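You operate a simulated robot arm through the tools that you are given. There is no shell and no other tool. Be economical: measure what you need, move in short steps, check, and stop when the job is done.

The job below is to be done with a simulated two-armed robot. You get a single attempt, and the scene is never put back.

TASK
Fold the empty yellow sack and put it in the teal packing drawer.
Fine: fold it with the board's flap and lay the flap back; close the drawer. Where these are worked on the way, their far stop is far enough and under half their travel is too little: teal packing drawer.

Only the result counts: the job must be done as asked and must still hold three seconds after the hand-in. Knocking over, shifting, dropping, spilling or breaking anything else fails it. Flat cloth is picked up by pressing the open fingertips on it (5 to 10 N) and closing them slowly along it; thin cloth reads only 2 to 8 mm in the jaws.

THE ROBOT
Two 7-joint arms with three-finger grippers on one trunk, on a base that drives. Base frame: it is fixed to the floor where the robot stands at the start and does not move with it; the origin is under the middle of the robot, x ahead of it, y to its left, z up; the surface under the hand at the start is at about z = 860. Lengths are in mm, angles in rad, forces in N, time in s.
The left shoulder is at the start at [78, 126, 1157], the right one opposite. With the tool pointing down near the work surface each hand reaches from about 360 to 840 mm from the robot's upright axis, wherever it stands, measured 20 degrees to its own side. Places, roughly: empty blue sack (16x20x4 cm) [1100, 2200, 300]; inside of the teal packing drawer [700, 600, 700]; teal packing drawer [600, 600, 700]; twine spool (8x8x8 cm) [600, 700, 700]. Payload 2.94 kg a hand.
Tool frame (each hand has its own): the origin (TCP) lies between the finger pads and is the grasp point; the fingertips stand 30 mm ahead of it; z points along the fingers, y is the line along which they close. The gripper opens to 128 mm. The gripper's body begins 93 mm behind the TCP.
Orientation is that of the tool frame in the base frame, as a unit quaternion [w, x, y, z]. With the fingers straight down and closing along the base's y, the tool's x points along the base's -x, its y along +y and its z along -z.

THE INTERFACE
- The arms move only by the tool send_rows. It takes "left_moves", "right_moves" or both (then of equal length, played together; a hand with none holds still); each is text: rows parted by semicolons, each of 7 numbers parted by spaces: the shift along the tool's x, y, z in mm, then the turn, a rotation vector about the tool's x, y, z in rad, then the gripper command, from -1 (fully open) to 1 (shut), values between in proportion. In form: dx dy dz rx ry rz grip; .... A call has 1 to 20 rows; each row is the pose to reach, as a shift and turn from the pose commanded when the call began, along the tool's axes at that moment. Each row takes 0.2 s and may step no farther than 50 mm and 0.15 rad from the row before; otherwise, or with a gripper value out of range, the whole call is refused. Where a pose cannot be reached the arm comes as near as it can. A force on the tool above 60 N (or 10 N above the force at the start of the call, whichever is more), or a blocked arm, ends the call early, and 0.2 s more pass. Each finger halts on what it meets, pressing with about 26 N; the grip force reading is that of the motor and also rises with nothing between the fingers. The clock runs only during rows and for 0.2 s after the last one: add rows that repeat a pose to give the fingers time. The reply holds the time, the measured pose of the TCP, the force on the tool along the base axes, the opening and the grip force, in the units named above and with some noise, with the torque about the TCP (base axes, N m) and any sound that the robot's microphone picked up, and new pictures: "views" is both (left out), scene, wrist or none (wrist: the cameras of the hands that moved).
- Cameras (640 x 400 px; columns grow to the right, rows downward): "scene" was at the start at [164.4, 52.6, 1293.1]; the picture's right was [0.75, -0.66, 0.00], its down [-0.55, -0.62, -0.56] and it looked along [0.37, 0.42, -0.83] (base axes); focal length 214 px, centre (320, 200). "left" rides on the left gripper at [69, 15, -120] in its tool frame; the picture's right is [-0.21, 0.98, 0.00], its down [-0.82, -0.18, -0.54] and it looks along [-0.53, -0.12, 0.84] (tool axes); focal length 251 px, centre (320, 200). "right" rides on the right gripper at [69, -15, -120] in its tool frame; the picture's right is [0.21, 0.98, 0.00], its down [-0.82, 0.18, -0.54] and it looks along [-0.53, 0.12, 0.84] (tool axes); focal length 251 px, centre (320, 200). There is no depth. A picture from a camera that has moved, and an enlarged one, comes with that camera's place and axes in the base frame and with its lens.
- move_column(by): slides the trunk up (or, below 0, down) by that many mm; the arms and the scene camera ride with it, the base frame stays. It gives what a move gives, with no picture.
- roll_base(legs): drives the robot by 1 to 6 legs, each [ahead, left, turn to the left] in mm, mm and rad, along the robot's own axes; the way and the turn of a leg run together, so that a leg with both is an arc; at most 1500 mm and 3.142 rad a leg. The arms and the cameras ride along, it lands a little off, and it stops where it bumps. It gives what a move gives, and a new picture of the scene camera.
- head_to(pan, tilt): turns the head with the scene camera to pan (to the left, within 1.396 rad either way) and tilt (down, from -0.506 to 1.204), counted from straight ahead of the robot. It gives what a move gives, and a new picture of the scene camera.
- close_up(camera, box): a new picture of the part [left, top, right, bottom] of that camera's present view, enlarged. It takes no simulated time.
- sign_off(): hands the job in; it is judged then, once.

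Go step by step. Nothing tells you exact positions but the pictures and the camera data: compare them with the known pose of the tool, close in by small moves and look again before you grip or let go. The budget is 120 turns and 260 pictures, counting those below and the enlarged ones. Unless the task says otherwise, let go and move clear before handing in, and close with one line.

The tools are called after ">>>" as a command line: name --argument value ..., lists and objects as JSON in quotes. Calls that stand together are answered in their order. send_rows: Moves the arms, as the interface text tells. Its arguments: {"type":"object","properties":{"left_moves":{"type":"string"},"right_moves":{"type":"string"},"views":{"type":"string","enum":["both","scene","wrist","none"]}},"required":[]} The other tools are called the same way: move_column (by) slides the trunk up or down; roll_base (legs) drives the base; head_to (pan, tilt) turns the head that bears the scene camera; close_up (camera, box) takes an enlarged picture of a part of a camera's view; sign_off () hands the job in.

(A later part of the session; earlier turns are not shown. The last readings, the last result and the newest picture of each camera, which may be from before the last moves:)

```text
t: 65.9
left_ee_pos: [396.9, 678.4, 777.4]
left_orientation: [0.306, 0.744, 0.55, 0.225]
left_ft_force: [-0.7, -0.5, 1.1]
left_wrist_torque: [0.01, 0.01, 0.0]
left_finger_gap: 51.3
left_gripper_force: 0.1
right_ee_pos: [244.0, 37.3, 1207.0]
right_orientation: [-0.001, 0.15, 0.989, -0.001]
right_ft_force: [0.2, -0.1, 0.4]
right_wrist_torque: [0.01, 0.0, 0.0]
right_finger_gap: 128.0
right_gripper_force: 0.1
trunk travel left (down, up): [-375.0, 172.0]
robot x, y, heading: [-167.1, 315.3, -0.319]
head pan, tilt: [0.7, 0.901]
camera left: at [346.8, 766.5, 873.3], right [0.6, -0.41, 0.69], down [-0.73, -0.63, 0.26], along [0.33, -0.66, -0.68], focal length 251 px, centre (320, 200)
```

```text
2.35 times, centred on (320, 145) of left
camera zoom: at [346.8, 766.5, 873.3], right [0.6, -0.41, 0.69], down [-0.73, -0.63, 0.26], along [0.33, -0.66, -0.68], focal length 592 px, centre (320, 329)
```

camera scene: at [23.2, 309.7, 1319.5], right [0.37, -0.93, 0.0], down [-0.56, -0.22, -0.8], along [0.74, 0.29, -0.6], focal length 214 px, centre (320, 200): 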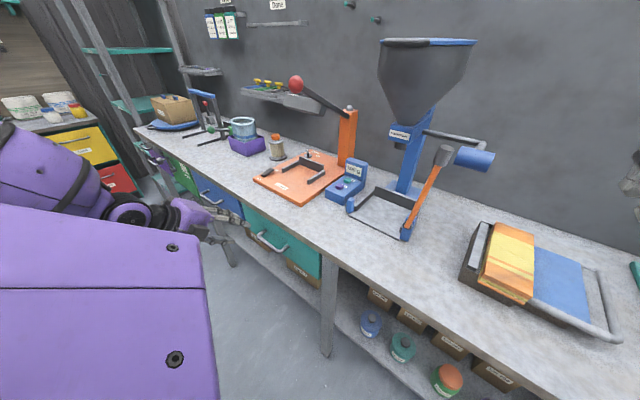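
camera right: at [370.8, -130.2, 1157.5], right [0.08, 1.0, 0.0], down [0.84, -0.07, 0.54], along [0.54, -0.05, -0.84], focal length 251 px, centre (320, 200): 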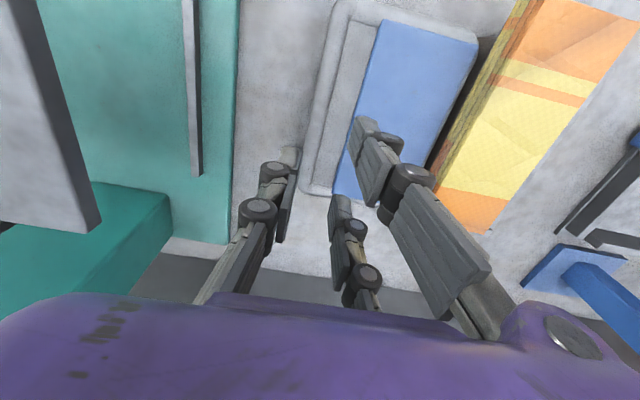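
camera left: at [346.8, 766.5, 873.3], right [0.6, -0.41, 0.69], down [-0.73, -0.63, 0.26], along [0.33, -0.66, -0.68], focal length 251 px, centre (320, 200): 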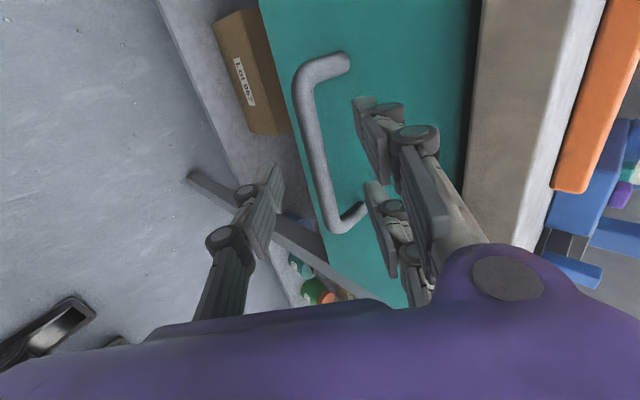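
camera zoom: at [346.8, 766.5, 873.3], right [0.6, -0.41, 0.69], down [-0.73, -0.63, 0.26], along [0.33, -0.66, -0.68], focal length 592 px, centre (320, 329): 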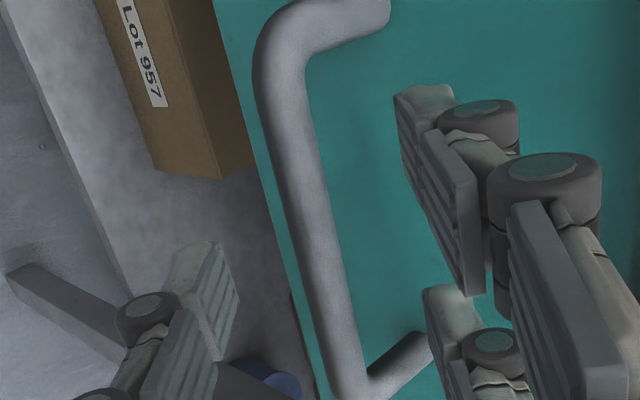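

The bar is centred between the fingers. I'll narrow the opening, advance 46 mm and close.

>>> send_rows --left_moves "0 1 10 0 0 0 0.45; 0 1 22 0 0 0 0.45; 0 1 36 0 0 0 0.45; 0 1 46 0 0 0 0.45; 0 1 46 0 0 0 0.6; 0 1 46 0 0 0 0.8; 0 1 46 0 0 0 1; 0 1 46 0 0 0 1; 0 1 46 0 0 0 1" --views "wrist"

```text
t: 67.9
left_ee_pos: [428.6, 667.9, 740.9]
left_orientation: [0.305, 0.745, 0.55, 0.222]
left_ft_force: [0.2, -1.2, -17.3]
left_wrist_torque: [-0.05, -0.07, 0.56]
left_finger_gap: 11.8
left_gripper_force: 38.7
right_ee_pos: [246.8, 37.6, 1205.7]
right_orientation: [-0.002, 0.15, 0.989, 0.0]
right_ft_force: [-0.8, -0.4, 0.3]
right_wrist_torque: [0.0, -0.03, 0.0]
right_finger_gap: 128.1
right_gripper_force: 0.0
trunk travel left (down, up): [-375.0, 172.0]
robot x, y, heading: [-166.4, 314.8, -0.317]
head pan, tilt: [0.7, 0.901]
camera left: at [379.3, 756.5, 837.3], right [0.6, -0.41, 0.68], down [-0.73, -0.63, 0.26], along [0.33, -0.66, -0.68], focal length 251 px, centre (320, 200)
```

left: 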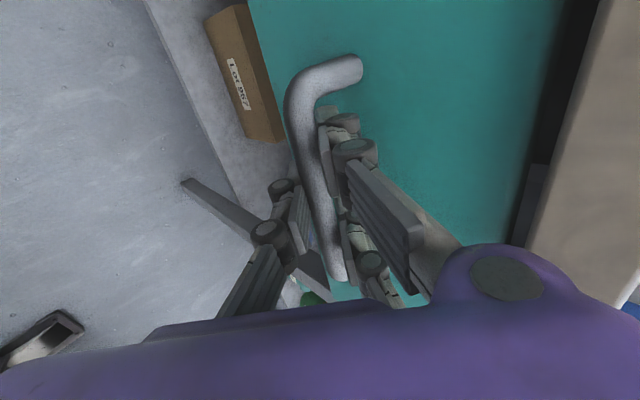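

Gripped. I'll pull along -u for 100 mm.

>>> send_rows --left_moves "0 -8.5 -5.7 0 0 0 1; 0 -22.7 -19.9 0 0 0 1; 0 -36.8 -34 0 0 0 1; 0 -51 -48.2 0 0 0 1; 0 -65 -62.2 0 0 0 1; 0 -72.1 -69.3 0 0 0 1; 0 -72.1 -69.3 0 0 0 1" --views "scene"

```text
t: 69.5
left_ee_pos: [333.7, 697.5, 741.6]
left_orientation: [0.305, 0.745, 0.55, 0.223]
left_ft_force: [-1.1, -7.0, -26.6]
left_wrist_torque: [-0.51, 0.08, 0.21]
left_finger_gap: 11.7
left_gripper_force: 38.6
right_ee_pos: [246.1, 37.4, 1206.6]
right_orientation: [-0.001, 0.15, 0.989, -0.001]
right_ft_force: [0.0, 0.1, 0.2]
right_wrist_torque: [-0.02, 0.0, 0.01]
right_finger_gap: 128.0
right_gripper_force: 0.0
trunk travel left (down, up): [-375.0, 172.0]
robot x, y, heading: [-167.5, 311.2, -0.32]
head pan, tilt: [0.7, 0.901]
camera scene: at [15.3, 307.4, 1298.6], right [0.37, -0.93, 0.0], down [-0.73, -0.29, -0.62], along [0.58, 0.23, -0.78], focal length 214 px, centre (320, 200)
```

scene: 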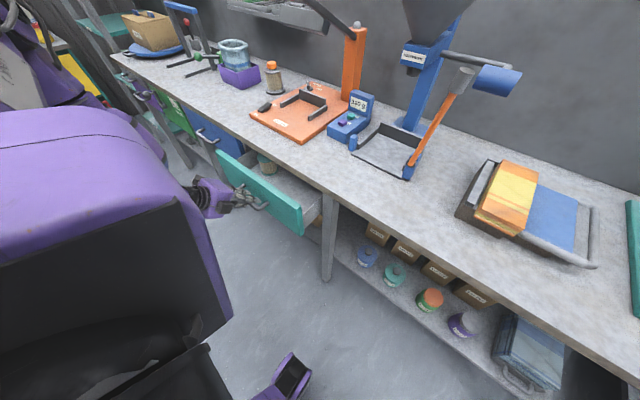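

The drawer slides out; the spool is inside. Continuing the pull another 160 mm, a touch lower.

>>> send_rows --left_moves "0 -16.2 -12 0 0 0 1; 0 -30.3 -26.2 0 0 0 1; 0 -44.5 -40.3 0 0 0 1; 0 -58.6 -54.5 0 0 0 1; 0 -72.8 -68.6 0 0 0 1; 0 -86.9 -82.8 0 0 0 1; 0 -101 -96.9 0 0 0 1; 0 -115.2 -111 0 0 0 1; 0 -115.2 -111 0 0 0 1" --views "scene"

```text
t: 71.5
left_ee_pos: [178.3, 746.4, 741.9]
left_orientation: [0.305, 0.745, 0.549, 0.225]
left_ft_force: [0.6, 0.5, -0.9]
left_wrist_torque: [-0.17, -0.02, 0.5]
left_finger_gap: 11.8
left_gripper_force: 38.3
right_ee_pos: [244.7, 36.8, 1205.9]
right_orientation: [-0.001, 0.15, 0.989, -0.001]
right_ft_force: [-0.1, 0.2, 0.0]
right_wrist_torque: [-0.01, -0.01, -0.02]
right_finger_gap: 128.0
right_gripper_force: 0.0
trunk travel left (down, up): [-375.0, 172.0]
robot x, y, heading: [-169.2, 310.8, -0.315]
head pan, tilt: [0.7, 0.901]
camera scene: at [22.1, 299.7, 1307.7], right [0.26, -0.97, 0.0], down [-0.68, -0.19, -0.7], along [0.68, 0.18, -0.71], focal length 214 px, centre (320, 200)
```

scene: 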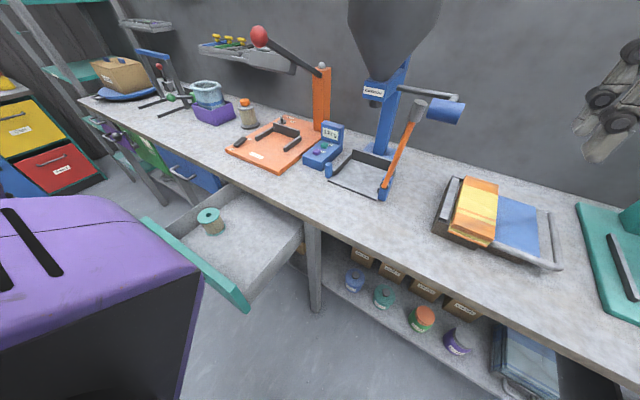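

The drawer is about 260 mm out with room inside beside the spool. I'll pull further gently to see whether it's at its stop.

>>> send_rows --left_moves "0 -10.6 -10.6 0 0 0 1; 0 -21.2 -21.2 0 0 0 1; 0 -31.8 -31.8 0 0 0 1; 0 -42.4 -42.4 0 0 0 1; 0 -42.4 -42.4 0 0 0 1" --views "scene"

```text
t: 72.6
left_ee_pos: [143.1, 758.4, 742.0]
left_orientation: [0.319, 0.74, 0.544, 0.233]
left_ft_force: [21.8, -2.5, -32.9]
left_wrist_torque: [0.69, -0.09, 1.98]
left_finger_gap: 11.6
left_gripper_force: 38.0
right_ee_pos: [244.3, 37.6, 1205.8]
right_orientation: [-0.001, 0.151, 0.988, -0.002]
right_ft_force: [-0.5, 0.9, 0.8]
right_wrist_torque: [-0.05, -0.07, 0.04]
right_finger_gap: 128.0
right_gripper_force: 0.1
trunk travel left (down, up): [-375.0, 172.0]
robot x, y, heading: [-166.3, 318.7, -0.325]
head pan, tilt: [0.7, 0.901]
stopped in row 5 (left hand): the force on the tool passed its limit at 66 N (the readings are from after the stop); the commanded pose is now the measured one
camera scene: at [25.2, 294.0, 1307.6], right [0.17, -0.99, 0.0], down [-0.7, -0.12, -0.71], along [0.7, 0.12, -0.71], focal length 214 px, centre (320, 200)
```

scene: 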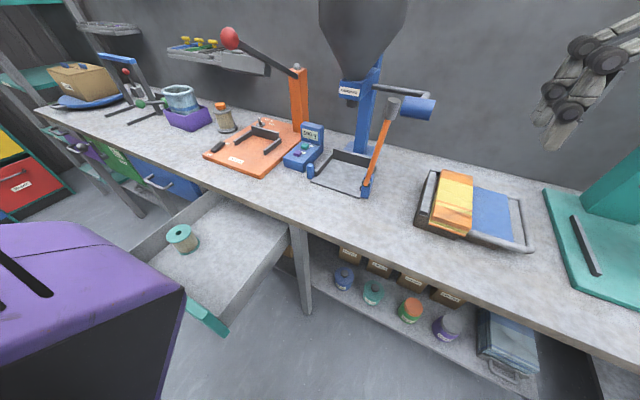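

The drawer is at its stop (about 300 mm out). I'll release, back off and rise clear.

>>> send_rows --left_moves "0 0 0 0 0 0 0.7; 0 0 0 0 0 0 0.4; 0 0 0 0 0 0 0.4; 0 0 -20 0 0 0 0.4; 0 0 -45 0 0 0 0.4; 0 15 -75 0 0 0 0.4; 0 45 -105 0 0 0 0.4; 0 75 -135 0 0 0 0.4; 0 105 -165 0 0 0 0.4; 0 135 -195 0 0 0 0.4; 0 165 -225 0 0 0 0.4; 0 195 -255 0 0 0 0.4; 0 195 -255 0 0 0 0.4" --views "scene"

```text
t: 75.4
left_ee_pos: [89.8, 771.7, 1060.3]
left_orientation: [0.319, 0.741, 0.543, 0.232]
left_ft_force: [0.2, -0.3, 1.2]
left_wrist_torque: [-0.02, -0.03, -0.01]
left_finger_gap: 38.4
left_gripper_force: 0.1
right_ee_pos: [245.1, 35.9, 1207.4]
right_orientation: [-0.001, 0.151, 0.989, -0.001]
right_ft_force: [0.5, -0.1, 0.4]
right_wrist_torque: [-0.02, 0.03, 0.01]
right_finger_gap: 128.0
right_gripper_force: 0.1
trunk travel left (down, up): [-375.0, 172.0]
robot x, y, heading: [-169.4, 315.3, -0.322]
head pan, tilt: [0.7, 0.901]
camera scene: at [23.6, 282.6, 1304.6], right [0.05, -1.0, 0.0], down [-0.73, -0.04, -0.68], along [0.68, 0.04, -0.74], focal length 214 px, centre (320, 200)
```

scene: 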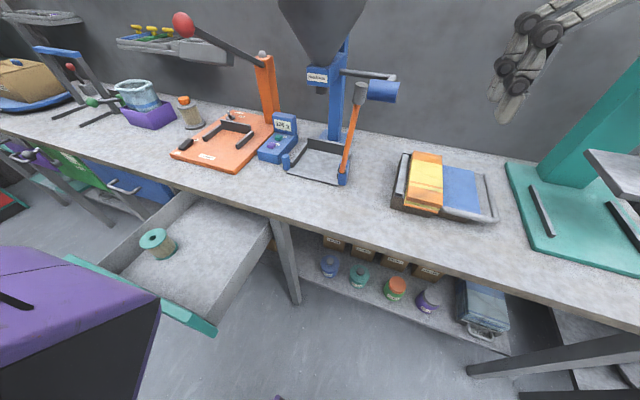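

I see the drawer interior with the spool at its far-left part; free space is at about u≈85, v≈700. The packet is centred at about (475,22) with top z≈925. I'll turn the left hand back upright while moving toward the middle.

>>> send_rows --left_moves "-10 25 6 0.135 0 0 0; -20 52 12 0.27 0 0 -0.3; -30 80 20 0.405 0 0 -0.3; -40 110 27 0.54 0 0 -0.3; -50 140 35 0.675 0 0 -0.3; -60 170 42 0.81 0 0 -0.3; -60 170 42 0.81 0 0 -0.3" --views "none"

>>> send_rows --left_moves "0 0 0 0 0 -0.14 -0.3; 0 0 0 0 0 -0.28 -0.3; 0 0 0 0 0 -0.42 -0.3; 0 0 0 0 0 -0.56 -0.3; 0 0 0 0 0 -0.70 -0.3; 0 0 0 0 0 -0.84 -0.3; 0 0 0 0 0 -0.98 -0.3; 0 0 0 0 0 -1.12 -0.3; 0 0 0 0 0 -1.26 -0.3; 0 0 0 0 0 -1.40 -0.3; 0 0 0 0 0 -1.54 -0.3; 0 0 0 0 0 -1.571 -0.3; 0 0 0 0 0 -1.571 -0.3" --views "scene"

```text
t: 77.0
left_ee_pos: [-15.3, 712.6, 1154.8]
left_orientation: [0.0, 0.807, 0.59, 0.0]
left_ft_force: [0.4, -0.1, 0.5]
left_wrist_torque: [-0.05, -0.04, -0.02]
left_finger_gap: 83.2
left_gripper_force: 0.1
left hand out of reach, approached as far as the arm can: row 2, 3, 4, 5, 6, 7
right_ee_pos: [244.5, 37.7, 1207.3]
right_orientation: [-0.001, 0.151, 0.989, 0.0]
right_ft_force: [-0.3, 0.8, -0.4]
right_wrist_torque: [0.0, -0.03, -0.03]
right_finger_gap: 127.9
right_gripper_force: 0.0
trunk travel left (down, up): [-375.0, 172.0]
robot x, y, heading: [-167.5, 313.5, -0.32]
head pan, tilt: [0.7, 0.901]
```

```text
t: 79.8
left_ee_pos: [-17.0, 704.5, 1151.7]
left_orientation: [0.0, 0.152, 0.988, 0.001]
left_ft_force: [0.0, 0.1, 0.7]
left_wrist_torque: [0.0, -0.02, 0.03]
left_finger_gap: 83.2
left_gripper_force: 0.0
left hand out of reach, approached as far as the arm can: row 1, 2, 3, 4, 5, 6, 7, 8, 9, 10, 11, 12, 13
right_ee_pos: [244.5, 36.4, 1207.3]
right_orientation: [-0.001, 0.149, 0.989, -0.001]
right_ft_force: [0.0, -0.1, 0.0]
right_wrist_torque: [0.03, -0.01, -0.01]
right_finger_gap: 127.8
right_gripper_force: 0.2
trunk travel left (down, up): [-375.0, 172.0]
robot x, y, heading: [-169.2, 318.1, -0.318]
head pan, tilt: [0.7, 0.901]
camera scene: at [14.4, 306.0, 1298.9], right [0.37, -0.93, 0.0], down [-0.73, -0.29, -0.62], along [0.58, 0.23, -0.78], focal length 214 px, centre (320, 200)
```

scene: 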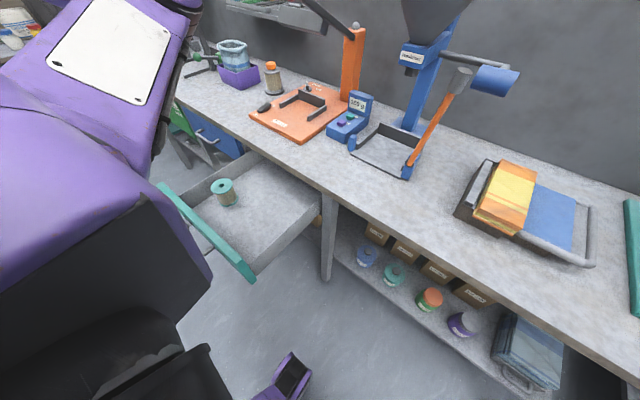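

The arm was near its inner limit there. I'll bring the hand forward to the known good place (about u=140, v=650).

>>> send_rows --left_moves "-25 -10 0 0 0 0 -0.3; -50 -20 0 0 0 0 -0.3; -75 -30 0 0 0 0 -0.3; -100 -40 0 0 0 0 -0.3; -133 -54 0 0 0 0 -0.3; -133 -54 0 0 0 0 -0.3" --views "scene"

```text
t: 81.2
left_ee_pos: [-13.0, 626.2, 1174.2]
left_orientation: [-0.001, 0.152, 0.988, 0.0]
left_ft_force: [0.5, -0.4, -0.1]
left_wrist_torque: [-0.01, 0.03, 0.01]
left_finger_gap: 83.1
left_gripper_force: 0.1
left hand out of reach, approached as far as the arm can: row 1, 2, 3, 4, 5, 6
right_ee_pos: [244.7, 36.4, 1207.0]
right_orientation: [-0.001, 0.151, 0.989, -0.002]
right_ft_force: [0.7, 0.0, -0.9]
right_wrist_torque: [0.01, -0.01, 0.01]
right_finger_gap: 127.9
right_gripper_force: 0.0
trunk travel left (down, up): [-375.0, 172.0]
robot x, y, heading: [-167.8, 316.2, -0.318]
head pan, tilt: [0.7, 0.901]
camera scene: at [14.3, 306.1, 1298.9], right [0.37, -0.93, 0.0], down [-0.73, -0.29, -0.62], along [0.58, 0.23, -0.78], focal length 214 px, centre (320, 200)
```

scene: 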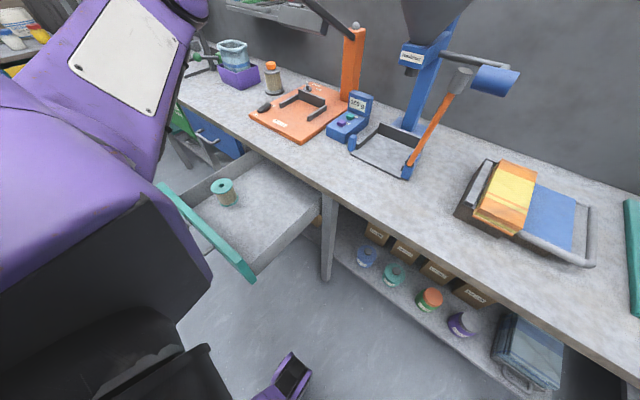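

The arm is caught against a joint limit. I'll try a different direction: down and outward first.

>>> send_rows --left_moves "0 20 20 0 0 0 -0.3; 0 40 40 0 0 0 -0.3; -20 60 60 0 0 0 -0.3; -40 80 80 0 0 0 -0.3; -60 100 100 0 0 0 -0.3; -80 120 100 0 0 0 -0.3; -80 120 100 0 0 0 -0.3" --views "wrist"

```text
t: 82.8
left_ee_pos: [-15.3, 759.4, 1121.3]
left_orientation: [0.0, 0.153, 0.988, -0.001]
left_ft_force: [0.6, -0.7, 0.7]
left_wrist_torque: [0.02, -0.02, -0.01]
left_finger_gap: 83.0
left_gripper_force: 0.1
left hand out of reach, approached as far as the arm can: row 1, 2, 3, 4, 5, 6, 7
right_ee_pos: [244.5, 36.4, 1206.3]
right_orientation: [-0.001, 0.149, 0.989, -0.001]
right_ft_force: [-0.2, -0.2, 0.1]
right_wrist_torque: [0.01, 0.01, 0.0]
right_finger_gap: 128.1
right_gripper_force: 0.0
trunk travel left (down, up): [-375.0, 172.0]
robot x, y, heading: [-165.6, 314.5, -0.318]
head pan, tilt: [0.7, 0.901]
camera left: at [-77.0, 794.6, 1240.8], right [0.5, 0.87, 0.0], down [0.73, -0.42, 0.54], along [0.47, -0.27, -0.84], focal length 251 px, centre (320, 200)
```

left: 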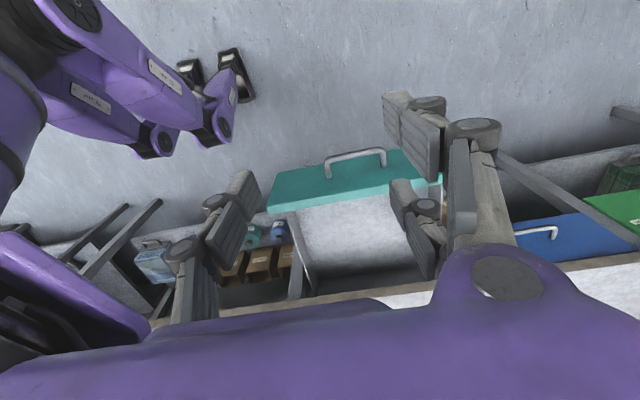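

The hand is confined near x≈-15 by a joint limit. I'll reverse the reorientation (yaw back, then pitch), then move forward while pitched and unpitch farther out.

>>> send_rows --left_moves "0 0 0 0 0 0.14 -0.3; 0 0 0 0 0 0.28 -0.3; 0 0 0 0 0 0.42 -0.3; 0 0 0 0 0 0.56 -0.3; 0 0 0 0 0 0.70 -0.3; 0 0 0 0 0 0.84 -0.3; 0 0 0 0 0 0.98 -0.3; 0 0 0 0 0 1.12 -0.3; 0 0 0 0 0 1.26 -0.3; 0 0 0 0 0 1.40 -0.3; 0 0 0 0 0 1.54 -0.3; 0 0 0 0 0 1.571 -0.3; 0 0 0 0 0 1.571 -0.3" --views "none"

>>> send_rows --left_moves "0 0 0 -0.135 0 0 0; 0 0 0 -0.27 0 0 0; 0 0 0 -0.405 0 0 0; 0 0 0 -0.54 0 0 0; 0 0 0 -0.675 0 0 0; 0 0 0 -0.81 0 0 0; 0 0 0 -0.81 0 0 0" --views "scene"

```text
t: 85.6
left_ee_pos: [-17.1, 757.8, 1119.3]
left_orientation: [0.0, 0.807, 0.59, 0.0]
left_ft_force: [0.1, -0.2, -0.6]
left_wrist_torque: [0.04, -0.01, 0.0]
left_finger_gap: 82.9
left_gripper_force: 0.1
right_ee_pos: [245.3, 36.2, 1206.8]
right_orientation: [-0.001, 0.15, 0.989, 0.0]
right_ft_force: [0.7, -1.0, 0.3]
right_wrist_torque: [0.02, -0.01, 0.0]
right_finger_gap: 128.0
right_gripper_force: 0.1
trunk travel left (down, up): [-375.0, 172.0]
robot x, y, heading: [-166.0, 318.3, -0.321]
head pan, tilt: [0.7, 0.901]
```

```text
t: 87.2
left_ee_pos: [-1.4, 755.4, 1112.0]
left_orientation: [0.317, 0.741, 0.544, 0.233]
left_ft_force: [-0.1, 1.0, 0.8]
left_wrist_torque: [0.0, -0.01, 0.01]
left_finger_gap: 64.2
left_gripper_force: 0.0
left hand out of reach, approached as far as the arm can: row 6, 7
right_ee_pos: [245.1, 34.9, 1205.5]
right_orientation: [-0.001, 0.15, 0.989, 0.0]
right_ft_force: [0.4, 0.6, 0.4]
right_wrist_torque: [0.0, -0.02, -0.02]
right_finger_gap: 128.0
right_gripper_force: 0.0
trunk travel left (down, up): [-375.0, 172.0]
robot x, y, heading: [-167.1, 318.7, -0.32]
head pan, tilt: [0.7, 0.901]
camera scene: at [9.7, 315.4, 1298.5], right [0.5, -0.87, 0.0], down [-0.68, -0.39, -0.62], along [0.53, 0.31, -0.79], focal length 214 px, centre (320, 200)
```

scene: 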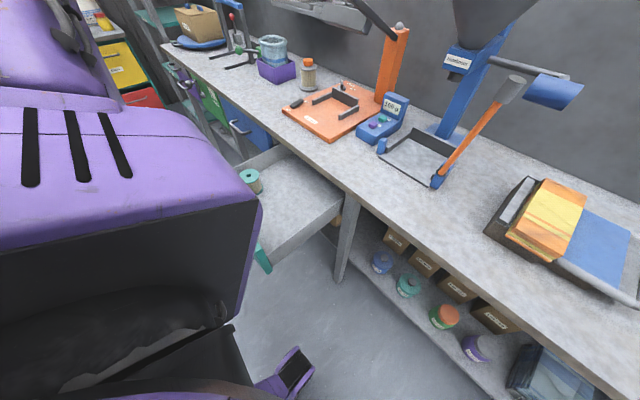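

Pitched again. I'll now move forward along u while pitched, via the earlier good poses.

>>> send_rows --left_moves "10 5 20 0 0 0 0.2; 20 10 40 0 0 0 0.2; 30 20 60 0 0 0 0.2; 43 33 83 0 0 0 0.2; 43 55 105 0 0 0 0.2; 43 75 125 0 0 0 0.2; 43 95 145 0 0 0 0.2; 43 115 165 0 0 0 0.2; 43 135 185 0 0 0 0.2; 43 155 205 0 0 0 0.2; 43 155 205 0 0 0 0.2" --views "none"

```text
t: 89.6
left_ee_pos: [141.2, 761.7, 1074.6]
left_orientation: [0.318, 0.742, 0.543, 0.233]
left_ft_force: [-0.5, 0.8, -0.4]
left_wrist_torque: [-0.02, -0.01, 0.01]
left_finger_gap: 51.0
left_gripper_force: 0.1
left hand out of reach, approached as far as the arm can: row 6, 7, 8, 9, 10, 11
right_ee_pos: [245.8, 35.4, 1206.9]
right_orientation: [-0.001, 0.15, 0.989, -0.001]
right_ft_force: [0.5, -0.1, -0.3]
right_wrist_torque: [-0.04, 0.02, -0.01]
right_finger_gap: 127.9
right_gripper_force: 0.1
trunk travel left (down, up): [-375.0, 172.0]
robot x, y, heading: [-167.3, 315.9, -0.323]
head pan, tilt: [0.7, 0.901]
```

Forward progress; now lower while advancing, as on the way in.

>>> send_rows --left_moves "0 -7 30 0 0 0 0.2; 0 -14 60 0 0 0 0.2; 0 -21 95 0 0 0 0.2; 0 -28 130 0 0 0 0.2; 0 -35 165 0 0 0 0.2; 0 -20 195 0 0 0 0.2; 0 0 215 0 0 0 0.2; 0 20 235 0 0 0 0.2; 0 40 255 0 0 0 0.2; 0 40 255 0 0 0 0.2" --views "none"

```text
t: 91.8
left_ee_pos: [344.6, 686.1, 927.1]
left_orientation: [0.318, 0.741, 0.543, 0.233]
left_ft_force: [0.1, 0.0, -0.4]
left_wrist_torque: [-0.01, 0.0, -0.02]
left_finger_gap: 50.9
left_gripper_force: 0.0
left hand out of reach, approached as far as the arm can: row 1, 2, 3, 4
right_ee_pos: [245.5, 36.1, 1206.1]
right_orientation: [-0.001, 0.15, 0.989, -0.001]
right_ft_force: [-0.1, 0.1, -0.4]
right_wrist_torque: [0.0, -0.03, -0.01]
right_finger_gap: 128.2
right_gripper_force: 0.1
trunk travel left (down, up): [-375.0, 172.0]
robot x, y, heading: [-166.9, 315.3, -0.32]
head pan, tilt: [0.7, 0.901]
```

Good. Now reverse the earlier entry: rise, shift right and unpitch.

>>> send_rows --left_moves "0 25 -22 0 0 0 0.2; -15 50 -45 0.135 0 0 0.2; -32 75 -67 0.27 0 0 0.2; -48 100 -90 0.405 0 0 0.2; -64 125 -112 0.54 0 0 0.2; -80 147 -131 0.675 0 0 0.2; -93 168 -150 0.81 0 0 0.2; -93 168 -150 0.81 0 0 0.2; -93 168 -150 0.81 0 0 0.2" --views "none"

```text
t: 93.8
left_ee_pos: [328.6, 593.2, 1150.0]
left_orientation: [-0.001, 0.807, 0.591, -0.001]
left_ft_force: [-0.3, 0.0, 0.5]
left_wrist_torque: [-0.02, 0.03, 0.0]
left_finger_gap: 51.2
left_gripper_force: 0.1
left hand out of reach, approached as far as the arm can: row 1, 2, 3
right_ee_pos: [246.2, 36.3, 1207.3]
right_orientation: [-0.001, 0.15, 0.989, 0.0]
right_ft_force: [0.0, -0.5, 0.8]
right_wrist_torque: [-0.02, 0.0, -0.01]
right_finger_gap: 128.0
right_gripper_force: 0.0
trunk travel left (down, up): [-375.0, 172.0]
robot x, y, heading: [-168.0, 317.4, -0.316]
head pan, tilt: [0.7, 0.901]
```

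Back at the good pose. Now I yaw the left hand back to square and simultaneously take the right hand out to the right to make room.

>>> send_rows --left_moves "0 0 0 0 0 -0.13 0.2; 0 0 0 0 0 -0.26 0.2; 0 0 0 0 0 -0.39 0.2; 0 0 0 0 0 -0.52 0.2; 0 0 0 0 0 -0.65 0.2; 0 0 0 0 0 -0.78 0.2; 0 0 0 0 0 -0.91 0; 0 0 0 0 0 -1.04 0; 0 0 0 0 0 -1.17 0; 0 0 0 0 0 -1.30 0; 0 0 0 0 0 -1.43 0; 0 0 0 0 0 -1.571 0; 0 0 0 0 0 -1.571 0" --right_moves "-3 -14 5 0 0 0 -1; -6 -28 10 0 0 0 -1; -9 -42 14 0 0 0 -1; -12 -56 19 0 0 0 -1; -15 -70 24 0 0 0 -1; -18 -84 28 0 0 0 -1; -21 -98 33 0 0 0 -1; -25 -112 38 0 0 0 -1; -28 -126 43 0 0 0 -1; -31 -140 48 0 0 0 -1; -34 -154 52 0 0 0 -1; -37 -167 57 0 0 0 -1; -37 -167 57 0 0 0 -1" --views "scene"

```text
t: 96.6
left_ee_pos: [324.3, 595.8, 1151.3]
left_orientation: [-0.001, 0.151, 0.989, 0.001]
left_ft_force: [0.5, 0.2, 0.8]
left_wrist_torque: [0.01, -0.02, 0.0]
left_finger_gap: 64.1
left_gripper_force: 0.0
right_ee_pos: [230.5, -135.3, 1149.4]
right_orientation: [-0.001, 0.15, 0.989, -0.001]
right_ft_force: [0.6, 0.2, 0.3]
right_wrist_torque: [-0.02, 0.04, 0.01]
right_finger_gap: 128.1
right_gripper_force: 0.1
trunk travel left (down, up): [-375.0, 172.0]
robot x, y, heading: [-170.1, 312.9, -0.32]
head pan, tilt: [0.7, 0.901]
camera scene: at [28.0, 300.6, 1318.9], right [0.26, -0.97, 0.0], down [-0.59, -0.16, -0.79], along [0.77, 0.2, -0.61], focal length 214 px, centre (320, 200)
```

scene: 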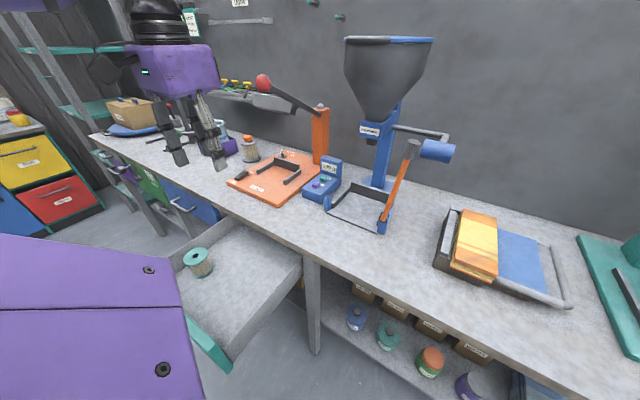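

Clear. Now the left hand travels along the bench front to v≈245.

>>> send_rows --left_moves "-5 -30 0 0 0 0 0; -10 -60 0 0 0 0 0; -15 -90 0 0 0 0 0; -20 -120 0 0 0 0 0; -25 -150 0 0 0 0 0; -30 -180 0 0 0 0 0; -35 -210 0 0 0 0 0; -40 -240 0 0 0 0 0; -45 -270 0 0 0 0 0; -50 -300 0 0 0 0 0; -55 -330 0 0 0 0 0; -60 -360 0 0 0 0 0; -70 -390 0 0 0 0 0; -80 -420 0 0 0 0 0; -80 -420 0 0 0 0 0" --views "both"

```text
t: 99.8
left_ee_pos: [276.2, 240.9, 1151.9]
left_orientation: [-0.001, 0.154, 0.988, 0.0]
left_ft_force: [-0.1, -0.3, 0.8]
left_wrist_torque: [0.0, -0.03, 0.02]
left_finger_gap: 64.1
left_gripper_force: 0.1
left hand out of reach, approached as far as the arm can: row 12, 13, 14, 15
right_ee_pos: [229.8, -136.7, 1150.5]
right_orientation: [-0.002, 0.15, 0.989, -0.001]
right_ft_force: [0.0, 0.1, -0.3]
right_wrist_torque: [0.02, 0.0, -0.01]
right_finger_gap: 128.3
right_gripper_force: 0.1
trunk travel left (down, up): [-375.0, 172.0]
robot x, y, heading: [-164.8, 315.7, -0.317]
head pan, tilt: [0.7, 0.901]
camera scene: at [28.0, 282.3, 1311.9], right [0.05, -1.0, 0.0], down [-0.67, -0.03, -0.74], along [0.74, 0.04, -0.67], focal length 214 px, centre (320, 200)
camera left: at [214.7, 276.2, 1271.6], right [0.5, 0.87, 0.0], down [0.73, -0.42, 0.54], along [0.47, -0.27, -0.84], focal length 251 px, centre (320, 200)
```

scene: 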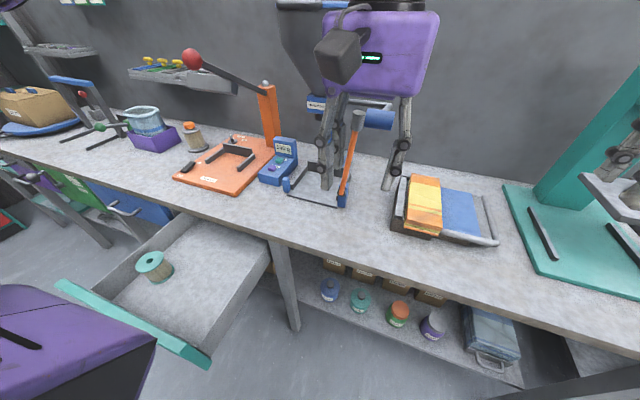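
left: 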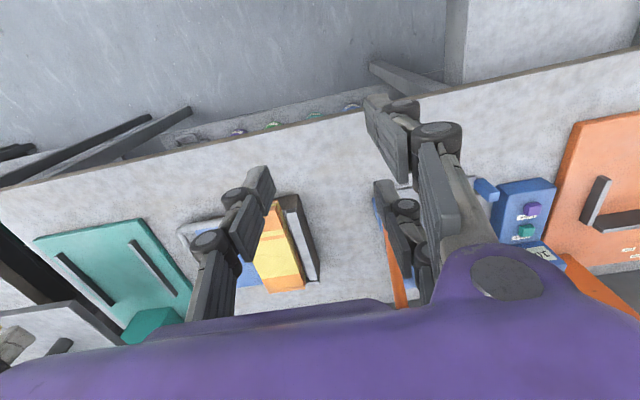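

Now forward and right toward the packet.

>>> send_rows --left_moves "-15 -15 0 0 0 0 0; -30 -35 0 0 0 0 0; -50 -55 0 0 0 0 0; -75 -75 0 0 0 0 0; -100 -95 0 0 0 0 0; -125 -110 0 0 0 0 0; -150 -125 0 0 0 0 0; -175 -140 0 0 0 0 0; -175 -140 0 0 0 0 0" --views "both"

```text
t: 101.8
left_ee_pos: [368.3, 264.5, 1189.1]
left_orientation: [-0.002, 0.154, 0.988, 0.0]
left_ft_force: [-0.3, 0.2, 0.6]
left_wrist_torque: [-0.02, 0.02, 0.02]
left_finger_gap: 64.2
left_gripper_force: 0.1
left hand out of reach, approached as far as the arm can: row 1, 2, 3, 4, 5, 6, 7, 8, 9
right_ee_pos: [229.9, -134.5, 1150.5]
right_orientation: [-0.002, 0.151, 0.989, 0.0]
right_ft_force: [0.3, 0.5, -0.2]
right_wrist_torque: [0.01, 0.01, -0.02]
right_finger_gap: 128.0
right_gripper_force: 0.1
trunk travel left (down, up): [-375.0, 172.0]
robot x, y, heading: [-163.5, 315.1, -0.319]
head pan, tilt: [0.7, 0.901]
camera scene: at [26.8, 279.7, 1309.3], right [0.02, -1.0, 0.0], down [-0.69, -0.01, -0.72], along [0.72, 0.01, -0.69], focal length 214 px, centre (320, 200)
camera left: at [306.7, 301.4, 1309.3], right [0.5, 0.87, 0.0], down [0.73, -0.42, 0.54], along [0.47, -0.27, -0.84], focal length 251 px, centre (320, 200)
```

scene: 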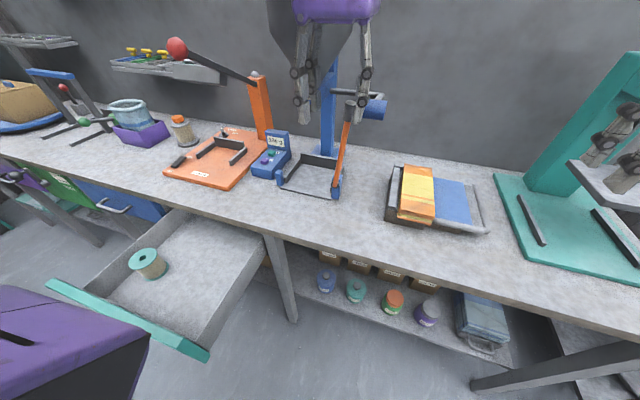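
left: 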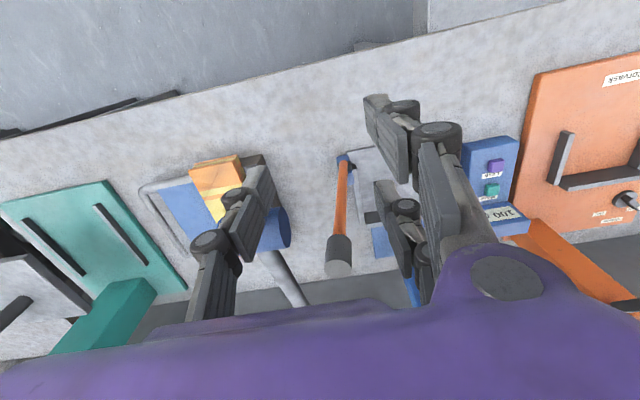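

The left arm can't cross over with this posture, but the right arm reached there easily. I'll park the left hand back out left, pick the packet with the right hand, and then drive to the drawer.

>>> send_rows --left_moves "15 30 0 0 0 0 0; 30 60 0 0 0 0 0; 45 90 0 0 0 0 0; 60 120 0 0 0 0 0; 75 150 0 0 0 0 0; 90 180 0 0 0 0 0; 105 210 0 0 0 0 0; 120 240 0 0 0 0 0; 135 270 0 0 0 0 0; 140 300 0 0 0 0 0; 140 300 0 0 0 0 0" --right_moves "0 0 0 0 0 0 -1; 0 0 0 0 0 0 -1; 0 0 0 0 0 0 -1; 0 0 0 0 0 0 -1; -20 20 0 0 0 0 -0.5; -40 45 0 0 0 0 0; -60 70 0 0 0 0 0; -80 95 0 0 0 0 0; -100 120 0 0 0 0 0; -120 145 0 0 0 0 0; -120 145 0 0 0 0 0" --views "both"

```text
t: 104.2
left_ee_pos: [325.8, 591.4, 1193.9]
left_orientation: [-0.001, 0.153, 0.988, 0.001]
left_ft_force: [0.8, -0.5, -1.3]
left_wrist_torque: [0.06, 0.15, 0.0]
left_finger_gap: 63.9
left_gripper_force: 0.0
left hand out of reach, approached as far as the arm can: row 8, 9
right_ee_pos: [390.4, -33.9, 1147.2]
right_orientation: [-0.002, 0.152, 0.988, 0.0]
right_ft_force: [0.2, 0.1, -1.1]
right_wrist_torque: [0.0, 0.09, -0.02]
right_finger_gap: 64.0
right_gripper_force: 0.2
trunk travel left (down, up): [-375.0, 172.0]
robot x, y, heading: [-163.8, 315.0, -0.322]
head pan, tilt: [0.7, 0.901]
camera scene: at [19.7, 296.7, 1299.2], right [0.28, -0.96, 0.0], down [-0.75, -0.22, -0.63], along [0.6, 0.18, -0.78], focal length 214 px, centre (320, 200)
camera right: at [321.7, -27.4, 1266.5], right [0.09, 1.0, 0.0], down [0.84, -0.07, 0.54], along [0.53, -0.05, -0.84], focal length 251 px, centre (320, 200)
camera left: at [263.8, 626.8, 1313.4], right [0.5, 0.87, 0.0], down [0.73, -0.42, 0.54], along [0.47, -0.27, -0.84], focal length 251 px, centre (320, 200)
```

scene: 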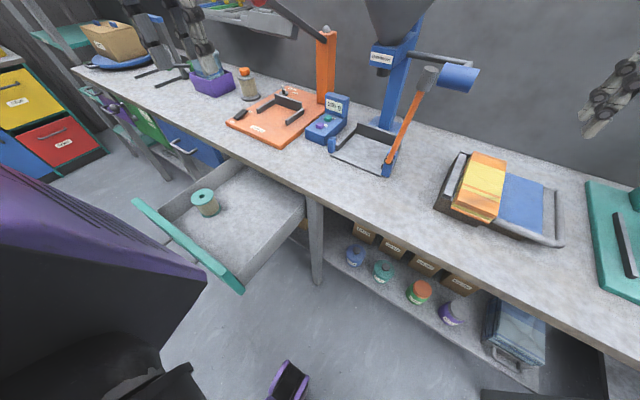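
right: 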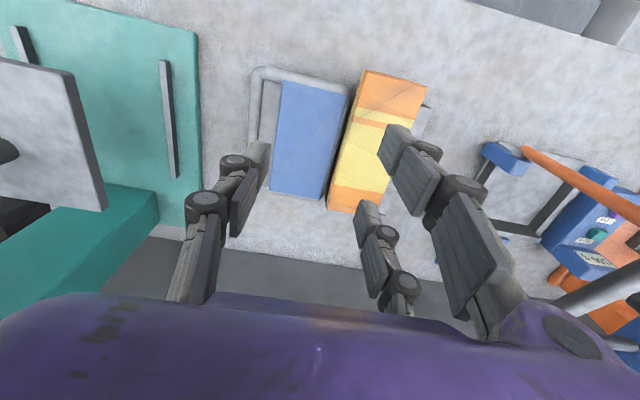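
left: 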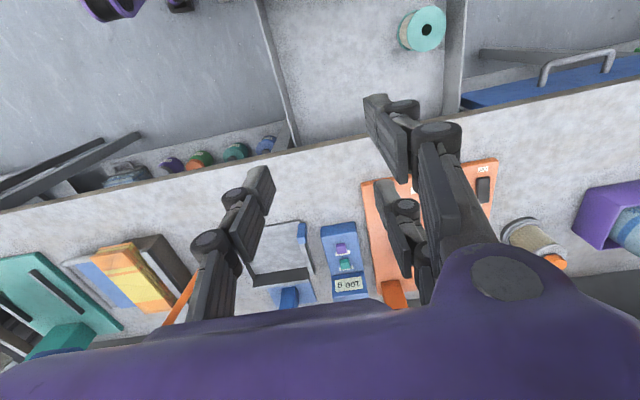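

The packet is confirmed at u 335–558, v 124–207. I'll bring the right hand above its centre.

>>> send_rows --right_moves "-16 20 20 0 0 0 0; -32 41 45 0 0 0 0; -48 62 80 0 0 0 0; -64 82 115 0 0 0 0; -64 82 145 0 0 0 0; -64 82 145 0 0 0 0" --views "both"

>>> close_up --camera "right" --box '[200, 0, 520, 200]'

```text
t: 105.6
left_ee_pos: [323.0, 594.3, 1192.6]
left_orientation: [-0.001, 0.152, 0.988, 0.0]
left_ft_force: [-0.1, 0.5, -0.3]
left_wrist_torque: [-0.02, -0.01, 0.01]
left_finger_gap: 64.2
left_gripper_force: 0.1
right_ee_pos: [470.9, 26.6, 1001.2]
right_orientation: [-0.001, 0.15, 0.989, -0.001]
right_ft_force: [0.2, 0.4, -0.1]
right_wrist_torque: [0.01, -0.04, 0.01]
right_finger_gap: 63.5
right_gripper_force: 0.1
trunk travel left (down, up): [-375.0, 172.0]
robot x, y, heading: [-167.4, 316.8, -0.318]
head pan, tilt: [0.7, 0.901]
camera scene: at [14.3, 306.4, 1298.9], right [0.37, -0.93, 0.0], down [-0.73, -0.29, -0.62], along [0.58, 0.23, -0.78], focal length 214 px, centre (320, 200)
camera right: at [402.1, 33.3, 1120.8], right [0.09, 1.0, 0.0], down [0.84, -0.07, 0.54], along [0.54, -0.05, -0.84], focal length 251 px, centre (320, 200)
```

scene: 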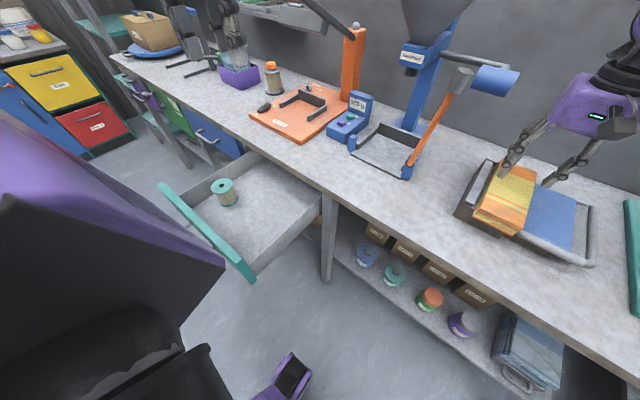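
right: 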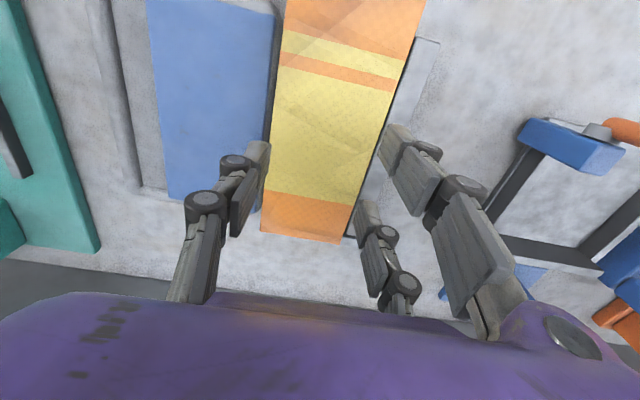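

```text
2.00 times, centred on (360, 100) of right
camera zoom: at [402.1, 33.3, 1120.8], right [0.09, 1.0, 0.0], down [0.84, -0.07, 0.54], along [0.54, -0.05, -0.84], focal length 503 px, centre (240, 400)
```

zoom: 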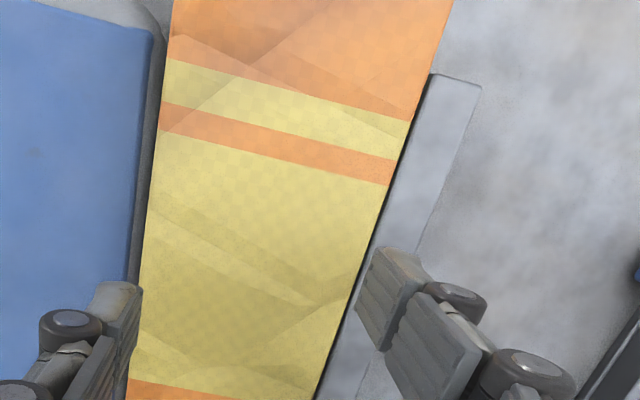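

The hand is centred over the packet. I'll lower toward the surface and then feel for contact.

>>> send_rows --right_moves "0 3 15 0 0 0 0; 0 3 30 0 0 0 0; 0 3 38 0 0 0 0; 0 3 42 0 0 0 0; 0 3 42 0 0 0 0" --views "none"

>>> send_rows --right_moves "0 0 3 0 0 0 0; 0 0 5 0 0 0 0; 0 0 5 0 0 0 0" --views "none"

```text
t: 106.8
left_ee_pos: [319.4, 593.6, 1195.3]
left_orientation: [0.001, 0.152, 0.988, 0.0]
left_ft_force: [-0.2, 0.7, 0.5]
left_wrist_torque: [-0.01, -0.06, -0.03]
left_finger_gap: 64.0
left_gripper_force: 0.1
right_ee_pos: [471.9, 30.7, 969.0]
right_orientation: [0.006, 0.151, 0.988, -0.001]
right_ft_force: [7.7, -4.2, 39.0]
right_wrist_torque: [-0.23, 0.16, -0.03]
right_finger_gap: 66.5
right_gripper_force: 2.6
trunk travel left (down, up): [-375.0, 172.0]
robot x, y, heading: [-166.4, 314.6, -0.318]
head pan, tilt: [0.7, 0.901]
```

```text
t: 107.5
left_ee_pos: [321.9, 594.5, 1193.4]
left_orientation: [-0.001, 0.153, 0.988, 0.0]
left_ft_force: [-0.2, 0.0, -0.1]
left_wrist_torque: [0.06, -0.03, 0.06]
left_finger_gap: 63.9
left_gripper_force: 0.2
right_ee_pos: [476.8, 35.0, 970.0]
right_orientation: [0.01, 0.148, 0.989, 0.006]
right_ft_force: [6.5, 13.7, 20.1]
right_wrist_torque: [0.54, 0.65, -0.61]
right_finger_gap: 3.1
right_gripper_force: 8.9
trunk travel left (down, up): [-375.0, 172.0]
robot x, y, heading: [-165.9, 315.6, -0.321]
head pan, tilt: [0.7, 0.901]
stopped in row 3 (right hand): the force on the tool passed its limit at 61 N (the readings are from after the stop); the commanded pose is now the measured one
```

It pressed harder than intended, and the gap now reads 3 mm. I'll look.

>>> close_up --camera "right" --box '[160, 0, 480, 200]'

>>> close_up --camera "scene" --box '[440, 60, 640, 280]'

```text
2.00 times, centred on (320, 100) of right
camera zoom: at [406.1, 39.9, 1087.2], right [0.08, 1.0, 0.01], down [0.83, -0.07, 0.56], along [0.56, -0.04, -0.83], focal length 503 px, centre (320, 400)
```

zoom: 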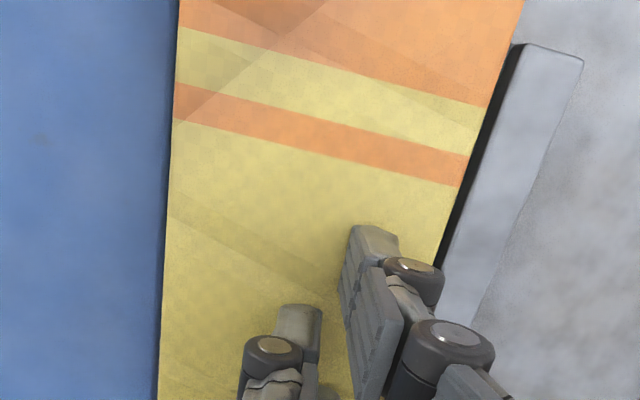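

```text
1.82 times, centred on (540, 170) of scene
camera zoom: at [13.4, 307.0, 1298.6], right [0.37, -0.93, 0.0], down [-0.73, -0.29, -0.62], along [0.58, 0.23, -0.78], focal length 390 px, centre (-80, 254)
```

zoom: 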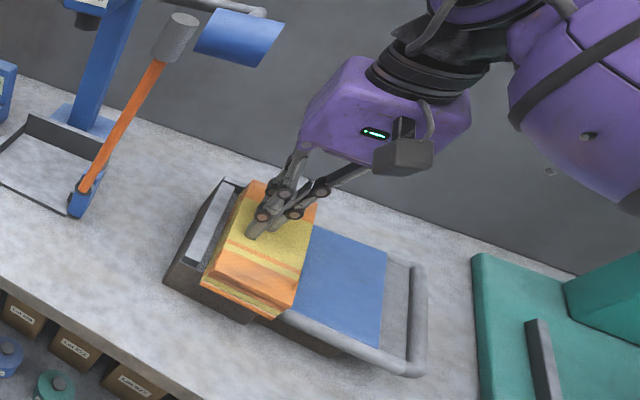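

The fingers have closed to 3 mm, maybe pinching the cloth. I'll command a firm close in place and read the gap.

>>> send_rows --right_moves "0 0 0 0 0 0 1; 0 0 0 0 0 0 1; 0 0 0 0 0 0 1" --views "none"

```text
t: 108.3
left_ee_pos: [322.7, 593.5, 1193.5]
left_orientation: [-0.001, 0.153, 0.988, 0.0]
left_ft_force: [-0.2, 0.0, 0.1]
left_wrist_torque: [0.01, -0.01, 0.02]
left_finger_gap: 63.9
left_gripper_force: 0.0
right_ee_pos: [475.6, 30.3, 963.8]
right_orientation: [0.005, 0.151, 0.989, 0.001]
right_ft_force: [0.6, 0.0, 0.1]
right_wrist_torque: [0.0, 0.02, 0.01]
right_finger_gap: 0.1
right_gripper_force: 2.9
trunk travel left (down, up): [-375.0, 172.0]
robot x, y, heading: [-166.6, 315.6, -0.322]
head pan, tilt: [0.7, 0.901]
```

Nothing is held; the earlier contact was a finger on the board's side wall. I'll raise, open to only ~40 mm, and feel down in small steps.

>>> send_rows --right_moves "0 -3 -15 0 0 0 0.7; 0 -3 -15 0 0 0 0.4; 0 -3 -15 0 0 0 0.4; 0 -3 -5 0 0 0 0.4; 0 -3 0 0 0 0 0.4; 0 -3 0 0 0 0 0.4" --views "wrist"

>>> send_rows --right_moves "0 0 2 0 0 0 0.4; 0 0 4 0 0 0 0.4; 0 0 4 0 0 0 0.4" --views "none"

```text
t: 109.7
left_ee_pos: [319.8, 592.5, 1194.2]
left_orientation: [0.001, 0.153, 0.988, -0.001]
left_ft_force: [0.0, -0.4, 0.3]
left_wrist_torque: [-0.02, 0.03, 0.01]
left_finger_gap: 64.1
left_gripper_force: 0.1
right_ee_pos: [474.9, 27.0, 970.7]
right_orientation: [0.01, 0.151, 0.988, 0.002]
right_ft_force: [1.0, -3.5, 35.9]
right_wrist_torque: [-0.07, 0.6, -0.05]
right_finger_gap: 40.1
right_gripper_force: 5.9
trunk travel left (down, up): [-375.0, 172.0]
robot x, y, heading: [-164.2, 314.1, -0.323]
head pan, tilt: [0.7, 0.901]
camera right: at [403.5, 32.6, 1089.1], right [0.09, 1.0, 0.0], down [0.83, -0.07, 0.56], along [0.56, -0.05, -0.83], focal length 251 px, centre (320, 200)
```

right: 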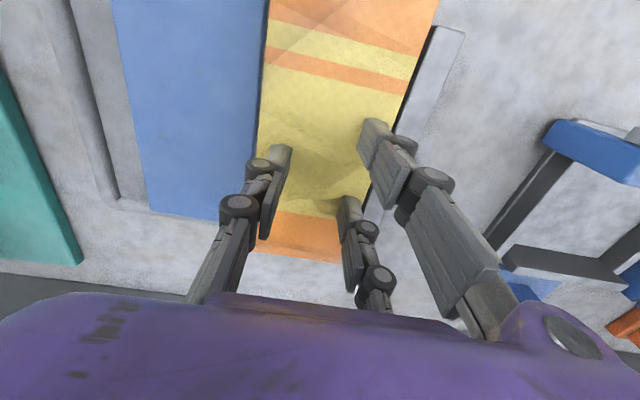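

```text
t: 110.5
left_ee_pos: [319.5, 594.9, 1195.7]
left_orientation: [0.001, 0.153, 0.988, 0.0]
left_ft_force: [-0.1, -0.3, 0.0]
left_wrist_torque: [-0.01, 0.02, 0.01]
left_finger_gap: 63.9
left_gripper_force: 0.1
right_ee_pos: [474.3, 28.1, 970.6]
right_orientation: [0.013, 0.149, 0.989, 0.002]
right_ft_force: [2.4, -10.1, 57.5]
right_wrist_torque: [-0.5, 0.92, 0.02]
right_finger_gap: 38.5
right_gripper_force: 16.6
trunk travel left (down, up): [-375.0, 172.0]
robot x, y, heading: [-166.5, 315.5, -0.318]
head pan, tilt: [0.7, 0.901]
```

Contact is at TCP z≈970 and I'm pressing 57 N. I'll ease off to about 7 N, then close slowly.

>>> send_rows --right_moves "0 0 -5 0 0 0 0.4; 0 0 -9 0 0 0 0.4; 0 0 -9 0 0 0 0.4" --views "none"

```text
t: 111.3
left_ee_pos: [322.1, 592.9, 1193.8]
left_orientation: [0.0, 0.152, 0.988, 0.0]
left_ft_force: [0.7, 0.7, 0.2]
left_wrist_torque: [0.01, 0.0, 0.0]
left_finger_gap: 64.0
left_gripper_force: 0.1
right_ee_pos: [474.2, 27.1, 971.4]
right_orientation: [0.006, 0.151, 0.989, 0.001]
right_ft_force: [6.8, -1.6, 18.4]
right_wrist_torque: [0.1, -0.07, -0.08]
right_finger_gap: 39.6
right_gripper_force: 0.5
trunk travel left (down, up): [-375.0, 172.0]
robot x, y, heading: [-168.7, 315.9, -0.323]
head pan, tilt: [0.7, 0.901]
```

Still 18 N; ease off 2 mm more, then close slowly.

>>> send_rows --right_moves "0 0 -2.3 0 0 0 0.4; 0 0 -2.3 0 0 0 0.48; 0 0 -2.3 0 0 0 0.54; 0 0 -2.3 0 0 0 0.6; 0 0 -2.3 0 0 0 0.66; 0 0 -2.3 0 0 0 0.72; 0 0 -2.3 0 0 0 0.78; 0 0 -2.3 0 0 0 0.84; 0 0 -2.3 0 0 0 0.9; 0 0 -2.3 0 0 0 0.96; 0 0 -2.3 0 0 0 1; 0 0 -2.3 0 0 0 1" --views "wrist"

```text
t: 113.9
left_ee_pos: [323.1, 591.9, 1193.7]
left_orientation: [0.0, 0.154, 0.988, 0.0]
left_ft_force: [0.2, -0.2, 0.4]
left_wrist_torque: [0.0, 0.04, -0.04]
left_finger_gap: 64.1
left_gripper_force: 0.0
right_ee_pos: [474.8, 25.8, 974.2]
right_orientation: [0.005, 0.151, 0.988, 0.001]
right_ft_force: [-0.3, 0.5, -0.4]
right_wrist_torque: [0.02, -0.02, -0.02]
right_finger_gap: 0.0
right_gripper_force: 3.1
trunk travel left (down, up): [-375.0, 172.0]
robot x, y, heading: [-166.9, 318.0, -0.323]
head pan, tilt: [0.7, 0.901]
camera right: at [404.8, 31.9, 1092.0], right [0.09, 1.0, 0.0], down [0.83, -0.07, 0.55], along [0.55, -0.05, -0.84], focal length 251 px, centre (320, 200)
```

right: 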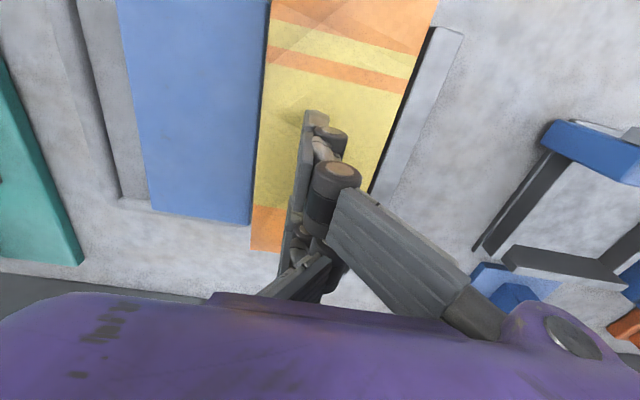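

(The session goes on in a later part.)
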